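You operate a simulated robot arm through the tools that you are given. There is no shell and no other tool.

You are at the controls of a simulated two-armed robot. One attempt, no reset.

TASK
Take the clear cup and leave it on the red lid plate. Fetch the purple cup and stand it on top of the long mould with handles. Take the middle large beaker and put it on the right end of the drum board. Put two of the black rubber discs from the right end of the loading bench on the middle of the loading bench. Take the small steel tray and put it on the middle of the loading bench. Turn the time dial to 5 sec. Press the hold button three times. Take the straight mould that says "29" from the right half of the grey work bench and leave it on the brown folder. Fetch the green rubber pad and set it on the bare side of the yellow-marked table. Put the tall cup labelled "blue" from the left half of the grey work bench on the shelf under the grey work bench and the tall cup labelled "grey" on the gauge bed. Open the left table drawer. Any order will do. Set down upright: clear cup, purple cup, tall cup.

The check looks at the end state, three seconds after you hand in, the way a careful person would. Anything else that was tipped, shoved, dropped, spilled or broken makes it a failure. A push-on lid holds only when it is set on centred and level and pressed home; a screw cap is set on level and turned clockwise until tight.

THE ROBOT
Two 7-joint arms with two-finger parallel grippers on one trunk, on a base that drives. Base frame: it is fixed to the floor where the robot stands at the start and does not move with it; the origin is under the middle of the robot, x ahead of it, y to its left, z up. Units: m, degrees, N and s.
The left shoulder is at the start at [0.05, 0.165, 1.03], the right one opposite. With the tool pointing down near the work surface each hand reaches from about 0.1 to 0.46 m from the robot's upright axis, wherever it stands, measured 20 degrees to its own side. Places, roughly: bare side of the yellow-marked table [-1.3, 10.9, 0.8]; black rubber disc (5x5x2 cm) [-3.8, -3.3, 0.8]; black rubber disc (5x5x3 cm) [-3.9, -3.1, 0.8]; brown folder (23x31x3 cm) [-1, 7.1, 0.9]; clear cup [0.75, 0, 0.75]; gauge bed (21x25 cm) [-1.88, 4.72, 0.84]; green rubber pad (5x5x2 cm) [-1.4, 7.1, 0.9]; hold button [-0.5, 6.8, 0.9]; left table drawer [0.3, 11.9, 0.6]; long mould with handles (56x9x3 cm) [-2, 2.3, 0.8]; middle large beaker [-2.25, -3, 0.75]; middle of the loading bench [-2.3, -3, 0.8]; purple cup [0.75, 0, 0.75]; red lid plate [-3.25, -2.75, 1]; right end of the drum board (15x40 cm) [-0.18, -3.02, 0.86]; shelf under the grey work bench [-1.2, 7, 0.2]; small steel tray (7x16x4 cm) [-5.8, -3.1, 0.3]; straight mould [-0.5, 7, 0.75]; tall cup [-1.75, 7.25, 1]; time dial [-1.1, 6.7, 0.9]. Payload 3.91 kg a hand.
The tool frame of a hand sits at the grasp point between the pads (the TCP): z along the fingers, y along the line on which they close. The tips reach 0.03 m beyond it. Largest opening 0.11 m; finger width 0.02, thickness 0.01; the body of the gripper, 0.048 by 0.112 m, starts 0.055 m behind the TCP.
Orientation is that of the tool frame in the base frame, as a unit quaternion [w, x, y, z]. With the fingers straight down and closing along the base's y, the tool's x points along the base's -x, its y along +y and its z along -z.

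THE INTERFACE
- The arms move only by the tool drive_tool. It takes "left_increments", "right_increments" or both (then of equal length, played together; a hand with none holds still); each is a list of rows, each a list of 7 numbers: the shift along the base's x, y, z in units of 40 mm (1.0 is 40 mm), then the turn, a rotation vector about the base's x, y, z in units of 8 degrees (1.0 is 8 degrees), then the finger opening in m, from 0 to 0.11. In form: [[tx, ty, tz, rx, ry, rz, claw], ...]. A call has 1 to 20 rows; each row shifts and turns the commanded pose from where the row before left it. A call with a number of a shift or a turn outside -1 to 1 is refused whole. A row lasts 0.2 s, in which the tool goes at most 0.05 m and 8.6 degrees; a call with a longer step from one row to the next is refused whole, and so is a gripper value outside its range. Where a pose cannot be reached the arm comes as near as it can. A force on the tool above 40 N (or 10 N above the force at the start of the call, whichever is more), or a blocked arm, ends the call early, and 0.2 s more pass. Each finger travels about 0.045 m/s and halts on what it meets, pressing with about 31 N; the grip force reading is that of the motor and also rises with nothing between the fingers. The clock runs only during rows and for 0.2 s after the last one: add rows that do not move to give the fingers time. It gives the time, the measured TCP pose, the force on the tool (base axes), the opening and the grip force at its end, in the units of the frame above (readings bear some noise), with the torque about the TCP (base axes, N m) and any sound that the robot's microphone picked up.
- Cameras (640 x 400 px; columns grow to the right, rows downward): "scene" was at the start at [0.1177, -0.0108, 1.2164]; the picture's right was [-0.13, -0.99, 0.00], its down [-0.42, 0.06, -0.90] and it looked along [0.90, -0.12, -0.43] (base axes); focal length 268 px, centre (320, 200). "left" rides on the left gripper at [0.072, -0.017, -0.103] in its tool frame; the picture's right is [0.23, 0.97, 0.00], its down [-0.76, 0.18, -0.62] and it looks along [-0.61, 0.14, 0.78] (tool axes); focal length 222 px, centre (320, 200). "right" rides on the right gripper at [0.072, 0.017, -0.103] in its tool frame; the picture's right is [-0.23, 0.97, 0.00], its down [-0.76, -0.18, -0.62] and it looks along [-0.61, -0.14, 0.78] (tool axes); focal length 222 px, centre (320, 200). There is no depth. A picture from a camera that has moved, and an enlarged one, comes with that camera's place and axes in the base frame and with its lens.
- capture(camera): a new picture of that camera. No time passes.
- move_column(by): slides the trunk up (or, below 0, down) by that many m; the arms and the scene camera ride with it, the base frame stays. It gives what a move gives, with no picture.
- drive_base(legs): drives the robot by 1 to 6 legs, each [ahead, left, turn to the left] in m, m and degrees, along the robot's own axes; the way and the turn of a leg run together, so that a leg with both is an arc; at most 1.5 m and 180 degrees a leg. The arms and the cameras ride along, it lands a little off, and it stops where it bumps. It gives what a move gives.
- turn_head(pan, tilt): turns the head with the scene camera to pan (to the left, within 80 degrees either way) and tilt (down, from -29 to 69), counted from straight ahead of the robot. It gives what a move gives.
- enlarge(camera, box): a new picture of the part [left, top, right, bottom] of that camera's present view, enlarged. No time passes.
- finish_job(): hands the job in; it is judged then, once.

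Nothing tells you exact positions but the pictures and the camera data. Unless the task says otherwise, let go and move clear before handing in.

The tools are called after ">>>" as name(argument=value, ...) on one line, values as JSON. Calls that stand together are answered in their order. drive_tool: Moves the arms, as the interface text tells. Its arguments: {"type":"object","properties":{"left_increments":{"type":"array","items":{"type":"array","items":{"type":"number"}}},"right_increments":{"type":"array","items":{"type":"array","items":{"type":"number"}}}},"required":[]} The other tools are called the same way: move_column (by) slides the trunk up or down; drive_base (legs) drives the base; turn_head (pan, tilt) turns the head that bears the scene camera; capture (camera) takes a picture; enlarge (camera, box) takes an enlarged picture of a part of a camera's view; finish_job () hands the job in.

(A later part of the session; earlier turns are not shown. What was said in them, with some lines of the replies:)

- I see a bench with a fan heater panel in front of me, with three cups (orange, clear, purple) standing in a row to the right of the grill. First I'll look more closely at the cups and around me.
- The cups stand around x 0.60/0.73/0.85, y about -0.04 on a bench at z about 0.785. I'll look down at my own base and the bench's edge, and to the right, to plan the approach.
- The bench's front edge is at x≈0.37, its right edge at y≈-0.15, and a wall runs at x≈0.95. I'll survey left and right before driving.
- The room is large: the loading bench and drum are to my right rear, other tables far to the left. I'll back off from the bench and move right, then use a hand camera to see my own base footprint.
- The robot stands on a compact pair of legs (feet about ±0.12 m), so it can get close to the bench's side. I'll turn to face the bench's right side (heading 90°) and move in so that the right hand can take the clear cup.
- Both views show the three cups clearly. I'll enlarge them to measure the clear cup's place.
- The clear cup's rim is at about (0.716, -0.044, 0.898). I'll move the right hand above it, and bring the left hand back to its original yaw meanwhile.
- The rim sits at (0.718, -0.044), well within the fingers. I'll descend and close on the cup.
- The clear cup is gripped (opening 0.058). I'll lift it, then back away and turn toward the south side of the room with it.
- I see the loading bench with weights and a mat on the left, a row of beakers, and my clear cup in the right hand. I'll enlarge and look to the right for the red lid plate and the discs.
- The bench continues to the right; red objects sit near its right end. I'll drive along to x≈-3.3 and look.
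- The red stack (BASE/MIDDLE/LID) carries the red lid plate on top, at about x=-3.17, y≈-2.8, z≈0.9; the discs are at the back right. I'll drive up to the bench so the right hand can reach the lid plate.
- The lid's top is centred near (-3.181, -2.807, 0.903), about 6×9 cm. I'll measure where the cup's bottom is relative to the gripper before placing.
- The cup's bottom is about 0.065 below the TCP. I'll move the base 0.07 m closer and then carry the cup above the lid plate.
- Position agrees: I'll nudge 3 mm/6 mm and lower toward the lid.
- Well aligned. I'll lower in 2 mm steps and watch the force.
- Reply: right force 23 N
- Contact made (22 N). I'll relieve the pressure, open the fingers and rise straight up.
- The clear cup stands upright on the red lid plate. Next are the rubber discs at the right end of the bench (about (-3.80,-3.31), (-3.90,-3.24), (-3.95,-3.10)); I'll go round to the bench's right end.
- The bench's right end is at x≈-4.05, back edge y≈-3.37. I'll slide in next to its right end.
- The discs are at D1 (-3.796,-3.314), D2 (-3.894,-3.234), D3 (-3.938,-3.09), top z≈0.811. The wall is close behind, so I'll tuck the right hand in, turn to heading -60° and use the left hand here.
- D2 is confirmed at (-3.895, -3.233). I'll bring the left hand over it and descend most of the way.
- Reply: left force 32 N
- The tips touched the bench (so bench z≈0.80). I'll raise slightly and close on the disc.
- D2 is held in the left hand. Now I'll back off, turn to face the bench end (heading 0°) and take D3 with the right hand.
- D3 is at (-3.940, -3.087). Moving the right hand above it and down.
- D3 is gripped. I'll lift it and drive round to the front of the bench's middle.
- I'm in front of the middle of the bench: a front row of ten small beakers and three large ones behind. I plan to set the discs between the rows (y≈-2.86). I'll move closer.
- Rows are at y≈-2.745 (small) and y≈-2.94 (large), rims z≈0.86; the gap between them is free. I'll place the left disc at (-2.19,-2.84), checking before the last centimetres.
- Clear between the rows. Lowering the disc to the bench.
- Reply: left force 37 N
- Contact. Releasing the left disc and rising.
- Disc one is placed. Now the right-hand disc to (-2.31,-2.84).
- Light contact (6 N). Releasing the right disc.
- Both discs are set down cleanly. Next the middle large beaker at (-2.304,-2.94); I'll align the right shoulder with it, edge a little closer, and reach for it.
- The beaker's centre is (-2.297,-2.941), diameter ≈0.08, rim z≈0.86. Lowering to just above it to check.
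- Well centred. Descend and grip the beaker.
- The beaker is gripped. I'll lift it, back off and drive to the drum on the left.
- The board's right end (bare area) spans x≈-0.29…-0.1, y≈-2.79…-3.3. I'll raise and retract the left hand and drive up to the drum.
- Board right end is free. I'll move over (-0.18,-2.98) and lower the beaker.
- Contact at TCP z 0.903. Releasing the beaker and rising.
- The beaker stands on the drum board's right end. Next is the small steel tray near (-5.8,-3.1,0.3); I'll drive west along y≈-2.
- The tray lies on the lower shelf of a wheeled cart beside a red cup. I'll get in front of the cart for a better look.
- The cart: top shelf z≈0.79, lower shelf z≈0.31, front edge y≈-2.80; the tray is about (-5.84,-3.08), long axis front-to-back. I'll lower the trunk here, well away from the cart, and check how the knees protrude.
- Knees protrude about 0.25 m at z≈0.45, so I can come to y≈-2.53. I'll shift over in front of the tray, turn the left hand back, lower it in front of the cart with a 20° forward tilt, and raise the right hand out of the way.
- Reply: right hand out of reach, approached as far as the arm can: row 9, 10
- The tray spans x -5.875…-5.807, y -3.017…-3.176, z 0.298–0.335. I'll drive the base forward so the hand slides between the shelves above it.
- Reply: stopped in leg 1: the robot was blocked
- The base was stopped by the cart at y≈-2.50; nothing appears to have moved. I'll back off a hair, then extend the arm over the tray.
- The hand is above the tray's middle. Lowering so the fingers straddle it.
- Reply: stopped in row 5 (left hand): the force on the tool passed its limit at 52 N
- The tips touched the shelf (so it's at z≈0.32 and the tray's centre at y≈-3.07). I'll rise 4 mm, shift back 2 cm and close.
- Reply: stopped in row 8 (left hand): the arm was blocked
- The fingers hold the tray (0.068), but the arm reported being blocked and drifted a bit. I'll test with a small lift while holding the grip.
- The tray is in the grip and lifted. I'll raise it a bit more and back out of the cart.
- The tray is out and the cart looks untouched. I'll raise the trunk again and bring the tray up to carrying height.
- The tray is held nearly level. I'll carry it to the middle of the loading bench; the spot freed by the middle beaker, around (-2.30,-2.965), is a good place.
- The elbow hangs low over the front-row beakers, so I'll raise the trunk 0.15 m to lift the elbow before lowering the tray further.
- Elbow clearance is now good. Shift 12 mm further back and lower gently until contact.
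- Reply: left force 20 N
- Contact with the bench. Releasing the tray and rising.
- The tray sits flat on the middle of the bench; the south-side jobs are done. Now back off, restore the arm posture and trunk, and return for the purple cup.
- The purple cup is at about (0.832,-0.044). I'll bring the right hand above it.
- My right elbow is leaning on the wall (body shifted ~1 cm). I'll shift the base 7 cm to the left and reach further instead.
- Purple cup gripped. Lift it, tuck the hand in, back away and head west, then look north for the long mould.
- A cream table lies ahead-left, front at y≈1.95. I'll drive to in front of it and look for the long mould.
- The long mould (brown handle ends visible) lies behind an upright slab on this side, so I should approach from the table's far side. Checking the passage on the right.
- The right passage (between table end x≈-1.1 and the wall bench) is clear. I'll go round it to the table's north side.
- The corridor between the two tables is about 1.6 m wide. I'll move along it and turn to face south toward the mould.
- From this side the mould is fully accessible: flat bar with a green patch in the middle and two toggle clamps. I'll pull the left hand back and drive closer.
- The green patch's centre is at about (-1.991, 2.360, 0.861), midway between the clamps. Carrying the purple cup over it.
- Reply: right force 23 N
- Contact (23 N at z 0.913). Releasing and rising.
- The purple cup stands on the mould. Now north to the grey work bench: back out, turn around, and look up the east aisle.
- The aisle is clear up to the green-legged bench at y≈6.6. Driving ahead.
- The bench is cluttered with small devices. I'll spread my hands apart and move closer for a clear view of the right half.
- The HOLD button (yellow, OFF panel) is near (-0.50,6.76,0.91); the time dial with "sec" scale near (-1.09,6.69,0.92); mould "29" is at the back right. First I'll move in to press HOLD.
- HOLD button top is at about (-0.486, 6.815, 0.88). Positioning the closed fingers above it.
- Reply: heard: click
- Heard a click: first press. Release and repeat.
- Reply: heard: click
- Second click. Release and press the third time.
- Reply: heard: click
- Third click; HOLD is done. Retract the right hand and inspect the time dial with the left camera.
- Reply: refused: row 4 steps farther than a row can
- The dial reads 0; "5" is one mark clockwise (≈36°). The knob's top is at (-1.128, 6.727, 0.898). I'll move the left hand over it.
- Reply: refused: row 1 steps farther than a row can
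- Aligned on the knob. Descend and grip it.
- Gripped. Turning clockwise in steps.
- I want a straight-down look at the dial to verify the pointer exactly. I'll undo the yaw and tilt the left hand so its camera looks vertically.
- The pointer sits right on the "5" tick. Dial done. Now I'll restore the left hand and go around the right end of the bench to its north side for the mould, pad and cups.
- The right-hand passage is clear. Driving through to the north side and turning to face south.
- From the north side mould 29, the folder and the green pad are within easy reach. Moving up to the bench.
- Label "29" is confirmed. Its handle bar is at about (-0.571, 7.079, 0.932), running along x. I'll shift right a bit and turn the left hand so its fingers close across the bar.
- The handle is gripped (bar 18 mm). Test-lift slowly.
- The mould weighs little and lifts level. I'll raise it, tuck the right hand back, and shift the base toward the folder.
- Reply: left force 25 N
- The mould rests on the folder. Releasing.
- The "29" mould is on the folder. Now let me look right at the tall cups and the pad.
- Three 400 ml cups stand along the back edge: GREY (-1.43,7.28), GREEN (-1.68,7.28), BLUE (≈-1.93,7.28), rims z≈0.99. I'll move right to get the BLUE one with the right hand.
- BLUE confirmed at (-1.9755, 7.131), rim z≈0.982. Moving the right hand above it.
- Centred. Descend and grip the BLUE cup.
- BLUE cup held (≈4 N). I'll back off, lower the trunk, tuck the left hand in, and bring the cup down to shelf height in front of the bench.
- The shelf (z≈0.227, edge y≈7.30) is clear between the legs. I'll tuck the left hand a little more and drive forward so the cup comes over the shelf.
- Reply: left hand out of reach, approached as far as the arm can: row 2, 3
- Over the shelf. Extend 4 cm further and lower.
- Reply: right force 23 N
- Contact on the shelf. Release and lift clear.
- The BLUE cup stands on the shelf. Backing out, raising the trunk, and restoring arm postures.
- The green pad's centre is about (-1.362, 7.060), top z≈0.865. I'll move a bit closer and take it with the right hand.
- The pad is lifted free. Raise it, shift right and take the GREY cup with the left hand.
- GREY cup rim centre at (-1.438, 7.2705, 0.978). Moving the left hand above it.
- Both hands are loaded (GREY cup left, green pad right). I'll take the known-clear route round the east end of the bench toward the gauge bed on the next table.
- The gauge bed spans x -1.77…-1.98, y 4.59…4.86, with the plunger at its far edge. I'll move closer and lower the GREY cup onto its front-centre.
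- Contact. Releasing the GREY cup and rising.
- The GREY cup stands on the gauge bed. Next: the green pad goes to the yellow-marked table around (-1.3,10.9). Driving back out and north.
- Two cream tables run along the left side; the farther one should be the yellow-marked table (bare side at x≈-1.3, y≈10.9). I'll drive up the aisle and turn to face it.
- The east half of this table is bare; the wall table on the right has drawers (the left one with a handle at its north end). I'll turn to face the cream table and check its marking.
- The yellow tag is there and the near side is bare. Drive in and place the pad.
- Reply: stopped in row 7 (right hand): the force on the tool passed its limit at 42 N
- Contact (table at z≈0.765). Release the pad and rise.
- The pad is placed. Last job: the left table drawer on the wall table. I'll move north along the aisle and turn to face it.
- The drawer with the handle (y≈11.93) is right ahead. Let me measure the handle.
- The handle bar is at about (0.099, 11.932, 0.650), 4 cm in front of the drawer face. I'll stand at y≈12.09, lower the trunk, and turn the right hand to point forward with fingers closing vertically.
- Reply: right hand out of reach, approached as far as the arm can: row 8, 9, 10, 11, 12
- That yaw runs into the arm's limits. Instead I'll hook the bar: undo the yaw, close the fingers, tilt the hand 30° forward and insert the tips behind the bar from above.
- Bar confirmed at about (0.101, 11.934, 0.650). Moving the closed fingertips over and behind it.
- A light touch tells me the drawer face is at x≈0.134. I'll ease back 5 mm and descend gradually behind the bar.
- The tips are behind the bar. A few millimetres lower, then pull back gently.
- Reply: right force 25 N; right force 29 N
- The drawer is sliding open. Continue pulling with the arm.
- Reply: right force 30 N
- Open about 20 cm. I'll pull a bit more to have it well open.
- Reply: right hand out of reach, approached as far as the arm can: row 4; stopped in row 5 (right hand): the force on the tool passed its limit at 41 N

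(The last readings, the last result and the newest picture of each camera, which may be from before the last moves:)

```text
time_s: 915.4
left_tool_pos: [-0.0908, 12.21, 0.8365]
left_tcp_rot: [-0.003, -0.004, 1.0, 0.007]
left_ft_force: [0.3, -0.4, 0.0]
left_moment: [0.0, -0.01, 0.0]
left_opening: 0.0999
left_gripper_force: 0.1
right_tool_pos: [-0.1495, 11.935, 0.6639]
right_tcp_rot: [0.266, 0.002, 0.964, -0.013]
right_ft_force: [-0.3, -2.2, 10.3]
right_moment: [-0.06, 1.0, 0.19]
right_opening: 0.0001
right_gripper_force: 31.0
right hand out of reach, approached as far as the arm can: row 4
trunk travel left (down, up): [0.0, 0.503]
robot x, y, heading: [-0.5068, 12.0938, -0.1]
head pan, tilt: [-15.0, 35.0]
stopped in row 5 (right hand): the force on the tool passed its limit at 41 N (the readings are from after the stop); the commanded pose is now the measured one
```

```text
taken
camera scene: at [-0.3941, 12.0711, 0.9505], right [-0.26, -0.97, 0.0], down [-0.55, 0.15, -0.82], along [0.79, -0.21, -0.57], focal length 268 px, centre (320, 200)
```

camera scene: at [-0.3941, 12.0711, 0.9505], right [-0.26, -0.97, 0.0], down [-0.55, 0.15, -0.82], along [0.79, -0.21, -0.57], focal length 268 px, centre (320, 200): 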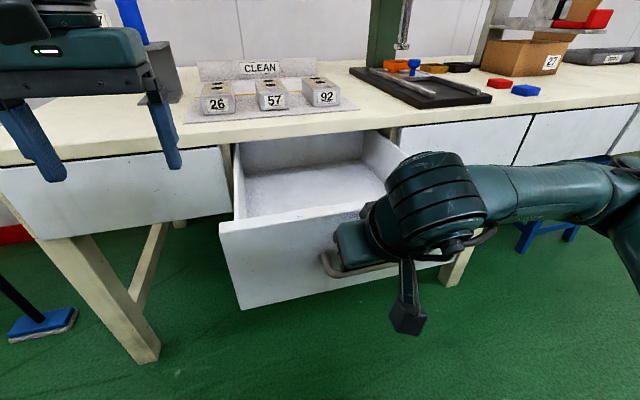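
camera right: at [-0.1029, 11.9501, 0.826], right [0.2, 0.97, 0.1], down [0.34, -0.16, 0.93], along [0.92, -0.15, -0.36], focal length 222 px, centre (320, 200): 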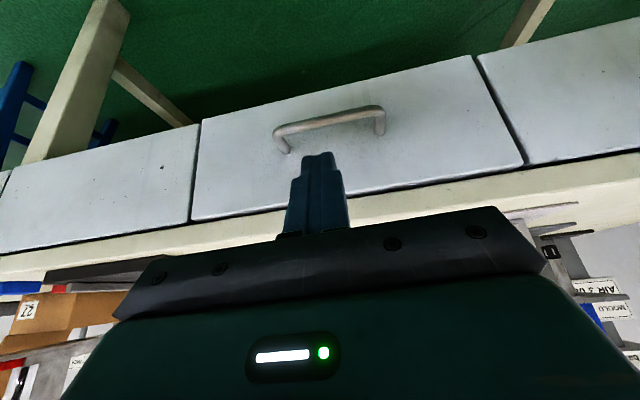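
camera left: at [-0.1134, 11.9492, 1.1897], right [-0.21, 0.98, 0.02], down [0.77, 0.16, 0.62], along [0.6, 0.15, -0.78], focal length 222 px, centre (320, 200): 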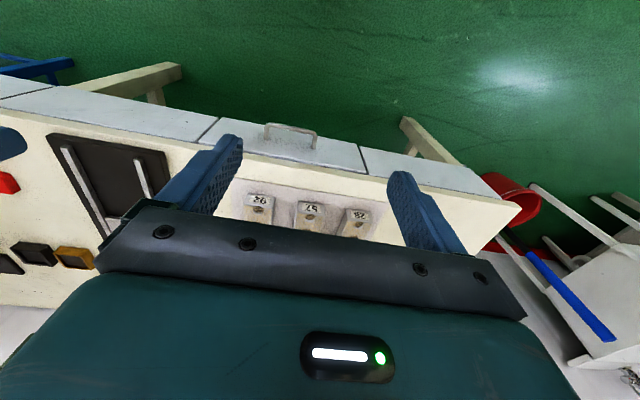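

>>> drive_base(legs=[[-0.07, 0, 0]])

>>> capture(camera="scene")

>>> capture(camera="right")

```text
time_s: 916.4
left_tool_pos: [-0.1393, 12.211, 0.8374]
left_tcp_rot: [-0.004, -0.004, 1.0, 0.008]
left_ft_force: [-0.1, 0.1, 0.6]
left_moment: [0.0, 0.01, 0.0]
left_opening: 0.0999
left_gripper_force: 0.1
right_tool_pos: [-0.1919, 11.9359, 0.6677]
right_tcp_rot: [0.274, 0.009, 0.962, -0.011]
right_ft_force: [0.2, 0.5, 1.0]
right_moment: [0.02, 0.02, 0.03]
right_opening: 0.0002
right_gripper_force: 30.7
trunk travel left (down, up): [0.0, 0.503]
robot x, y, heading: [-0.5576, 12.0915, -0.3]
head pan, tilt: [-15.0, 35.0]
stopped in leg 1: the force on the tool passed its limit at 73 N (the readings are from after the stop); the commanded pose is now the measured one
```

```text
taken
camera scene: at [-0.4422, 12.0712, 0.9508], right [-0.26, -0.97, 0.0], down [-0.55, 0.15, -0.82], along [0.79, -0.21, -0.57], focal length 268 px, centre (320, 200)
```

scene: 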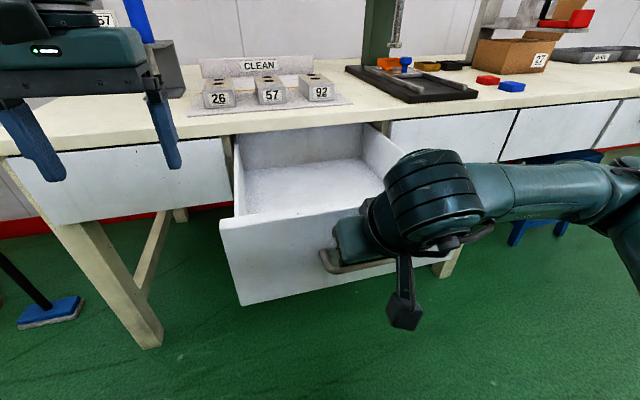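

```text
taken
camera right: at [-0.3066, 11.9553, 0.7167], right [0.22, 0.97, 0.1], down [0.32, -0.17, 0.93], along [0.92, -0.17, -0.34], focal length 222 px, centre (320, 200)
```

right: 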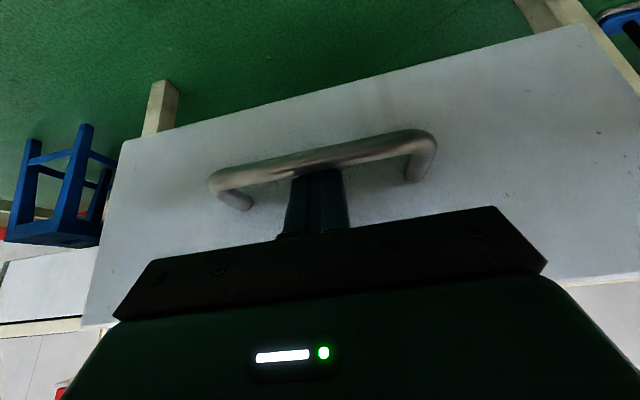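

The drawer reached its end stop (~30 cm open). Unhook by rising straight up, then back away.

>>> drive_tool(right_increments=[[0.1, 0, 0.1, 0, 0, 0, 0.0], [0, 0, 0.3, 0, 0, 0, 0.0], [0, 0, 0.4, 0, 0, 0, 0.0], [0, 0, 0.6, 0, 0, 0, 0.0], [0, 0, 0.8, 0, 0, 0, 0.0], [0, 0, 0.8, 0, 0, 0, 0.0], [0, 0, 0, 0, 0, 0, 0.0]])

>>> capture(camera="scene")

```text
time_s: 918.0
left_tool_pos: [-0.1392, 12.211, 0.8379]
left_tcp_rot: [-0.003, -0.004, 1.0, 0.007]
left_ft_force: [-0.5, 0.1, 0.2]
left_moment: [0.05, -0.01, 0.01]
left_opening: 0.0998
left_gripper_force: 0.0
right_tool_pos: [-0.1854, 11.9352, 0.7874]
right_tcp_rot: [0.275, 0.01, 0.961, -0.011]
right_ft_force: [0.8, 0.7, 0.0]
right_moment: [0.0, 0.02, -0.04]
right_opening: 0.0
right_gripper_force: 30.7
trunk travel left (down, up): [0.0, 0.503]
robot x, y, heading: [-0.5532, 12.0865, -0.3]
head pan, tilt: [-15.0, 35.0]
```

```text
taken
camera scene: at [-0.4422, 12.0712, 0.951], right [-0.26, -0.97, 0.0], down [-0.55, 0.15, -0.82], along [0.79, -0.21, -0.57], focal length 268 px, centre (320, 200)
```

scene: 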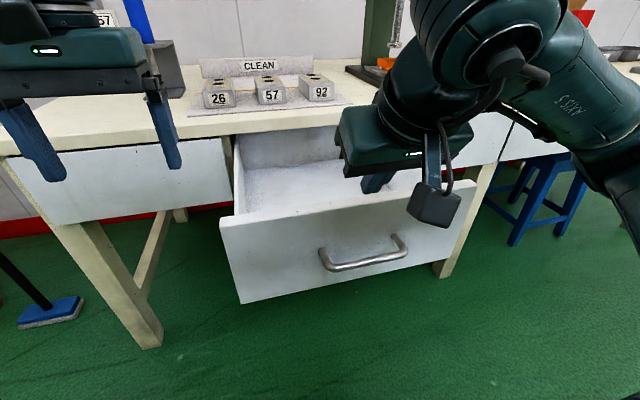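

The drawer stays open and the hand is free. Backing clear and taking a last look.

>>> drive_base(legs=[[-0.15, 0.05, 0]])

>>> turn_head(pan=-10, tilt=30)

>>> capture(camera="scene")

>>> turn_head(pan=-80, tilt=25)

>>> capture(camera="scene")

```text
time_s: 919.4
left_tool_pos: [-0.2866, 12.2598, 0.8379]
left_tcp_rot: [-0.004, -0.004, 1.0, 0.008]
left_ft_force: [0.1, -0.1, -1.0]
left_moment: [-0.03, 0.01, 0.02]
left_opening: 0.1
left_gripper_force: 0.1
right_tool_pos: [-0.3342, 11.983, 0.7877]
right_tcp_rot: [0.273, 0.009, 0.962, -0.011]
right_ft_force: [0.3, -1.3, -0.2]
right_moment: [0.03, 0.0, 0.0]
right_opening: 0.0001
right_gripper_force: 31.5
trunk travel left (down, up): [0.0, 0.503]
robot x, y, heading: [-0.7016, 12.138, -0.1]
head pan, tilt: [-15.0, 35.0]
```

```text
time_s: 920.0
left_tool_pos: [-0.2869, 12.2612, 0.8376]
left_tcp_rot: [-0.004, -0.004, 1.0, 0.008]
left_ft_force: [0.8, -0.2, 0.1]
left_moment: [-0.01, 0.03, -0.01]
left_opening: 0.0999
left_gripper_force: 0.0
right_tool_pos: [-0.3354, 11.9837, 0.7873]
right_tcp_rot: [0.274, 0.01, 0.962, -0.011]
right_ft_force: [-0.3, -0.7, 1.0]
right_moment: [0.0, 0.02, 0.02]
right_opening: 0.0002
right_gripper_force: 30.7
trunk travel left (down, up): [0.0, 0.503]
robot x, y, heading: [-0.6989, 12.1389, 0.0]
head pan, tilt: [-10.0, 30.0]
```

```text
taken
camera scene: at [-0.5859, 12.1283, 0.9587], right [-0.17, -0.98, 0.0], down [-0.49, 0.09, -0.87], along [0.85, -0.15, -0.5], focal length 268 px, centre (320, 200)
```

scene: 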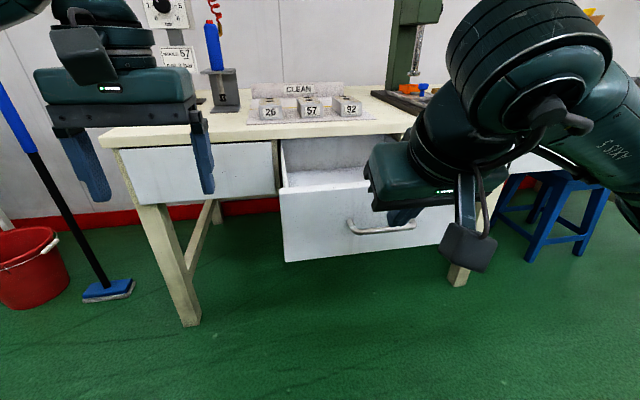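

```text
time_s: 921.4
left_tool_pos: [-0.2866, 12.2609, 0.8372]
left_tcp_rot: [-0.003, -0.003, 1.0, 0.009]
left_ft_force: [-1.0, -0.4, 0.2]
left_moment: [0.02, 0.04, 0.0]
left_opening: 0.1
left_gripper_force: 0.1
right_tool_pos: [-0.3352, 11.9833, 0.787]
right_tcp_rot: [0.274, 0.009, 0.962, -0.01]
right_ft_force: [-0.6, -0.1, -0.8]
right_moment: [-0.02, 0.01, -0.02]
right_opening: 0.0
right_gripper_force: 31.1
trunk travel left (down, up): [0.0, 0.503]
robot x, y, heading: [-0.7027, 12.143, -0.1]
head pan, tilt: [-80.0, 25.0]
```

```text
taken
camera scene: at [-0.6589, 12.0533, 0.9667], right [-0.98, -0.17, 0.0], down [-0.07, 0.42, -0.91], along [0.16, -0.89, -0.42], focal length 268 px, centre (320, 200)
```

scene: 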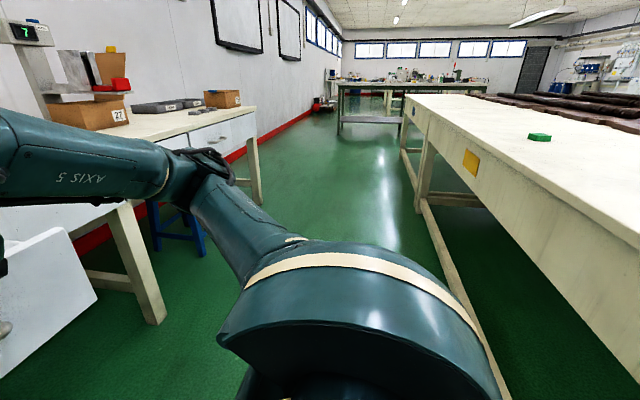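

All twelve jobs look done: the drawer stands fully open, the pad lies on the bare side of the yellow-marked table, and both hands are empty and clear. Handing in.

>>> finish_job()

```text
The job is handed in.
```

I finished every job on the list and handed in; the result of the check has not come back yet.

- **Clear cup:** it stands upright on the red lid plate, on top of the red stack.
- **Purple cup:** it stands upright on the green patch of the long mould, between the two clamps.
- **Middle large beaker:** it is on the bare right end of the drum board.
- **Black rubber discs:** two are on the middle of the loading bench, between the two rows of beakers.
- **Small steel tray:** it lies flat on the middle of the loading bench, where the beaker stood.
- **Time dial:** it is set to 5 sec. I checked from straight above and the pointer is on the 5 mark.
- **Hold button:** pressed three times, with a click each time. Its display read OFF throughout.
- **Straight mould "29":** it sits on the brown folder.
- **Green rubber pad:** it is on the bare side of the yellow-marked table.
- **Tall cups:** "blue" stands on the shelf under the grey work bench and "grey" stands on the gauge bed, both upright.
- **Left table drawer:** it is open about 30 cm, to its end stop.

There were two light contacts along the way. The base bumped the wheeled cart lightly while I was fetching the tray, and my right elbow leaned on the wall near the purple cup. Nothing on the cart had visibly moved afterwards, but I did not go back to check it, or the clear cup, at the end.
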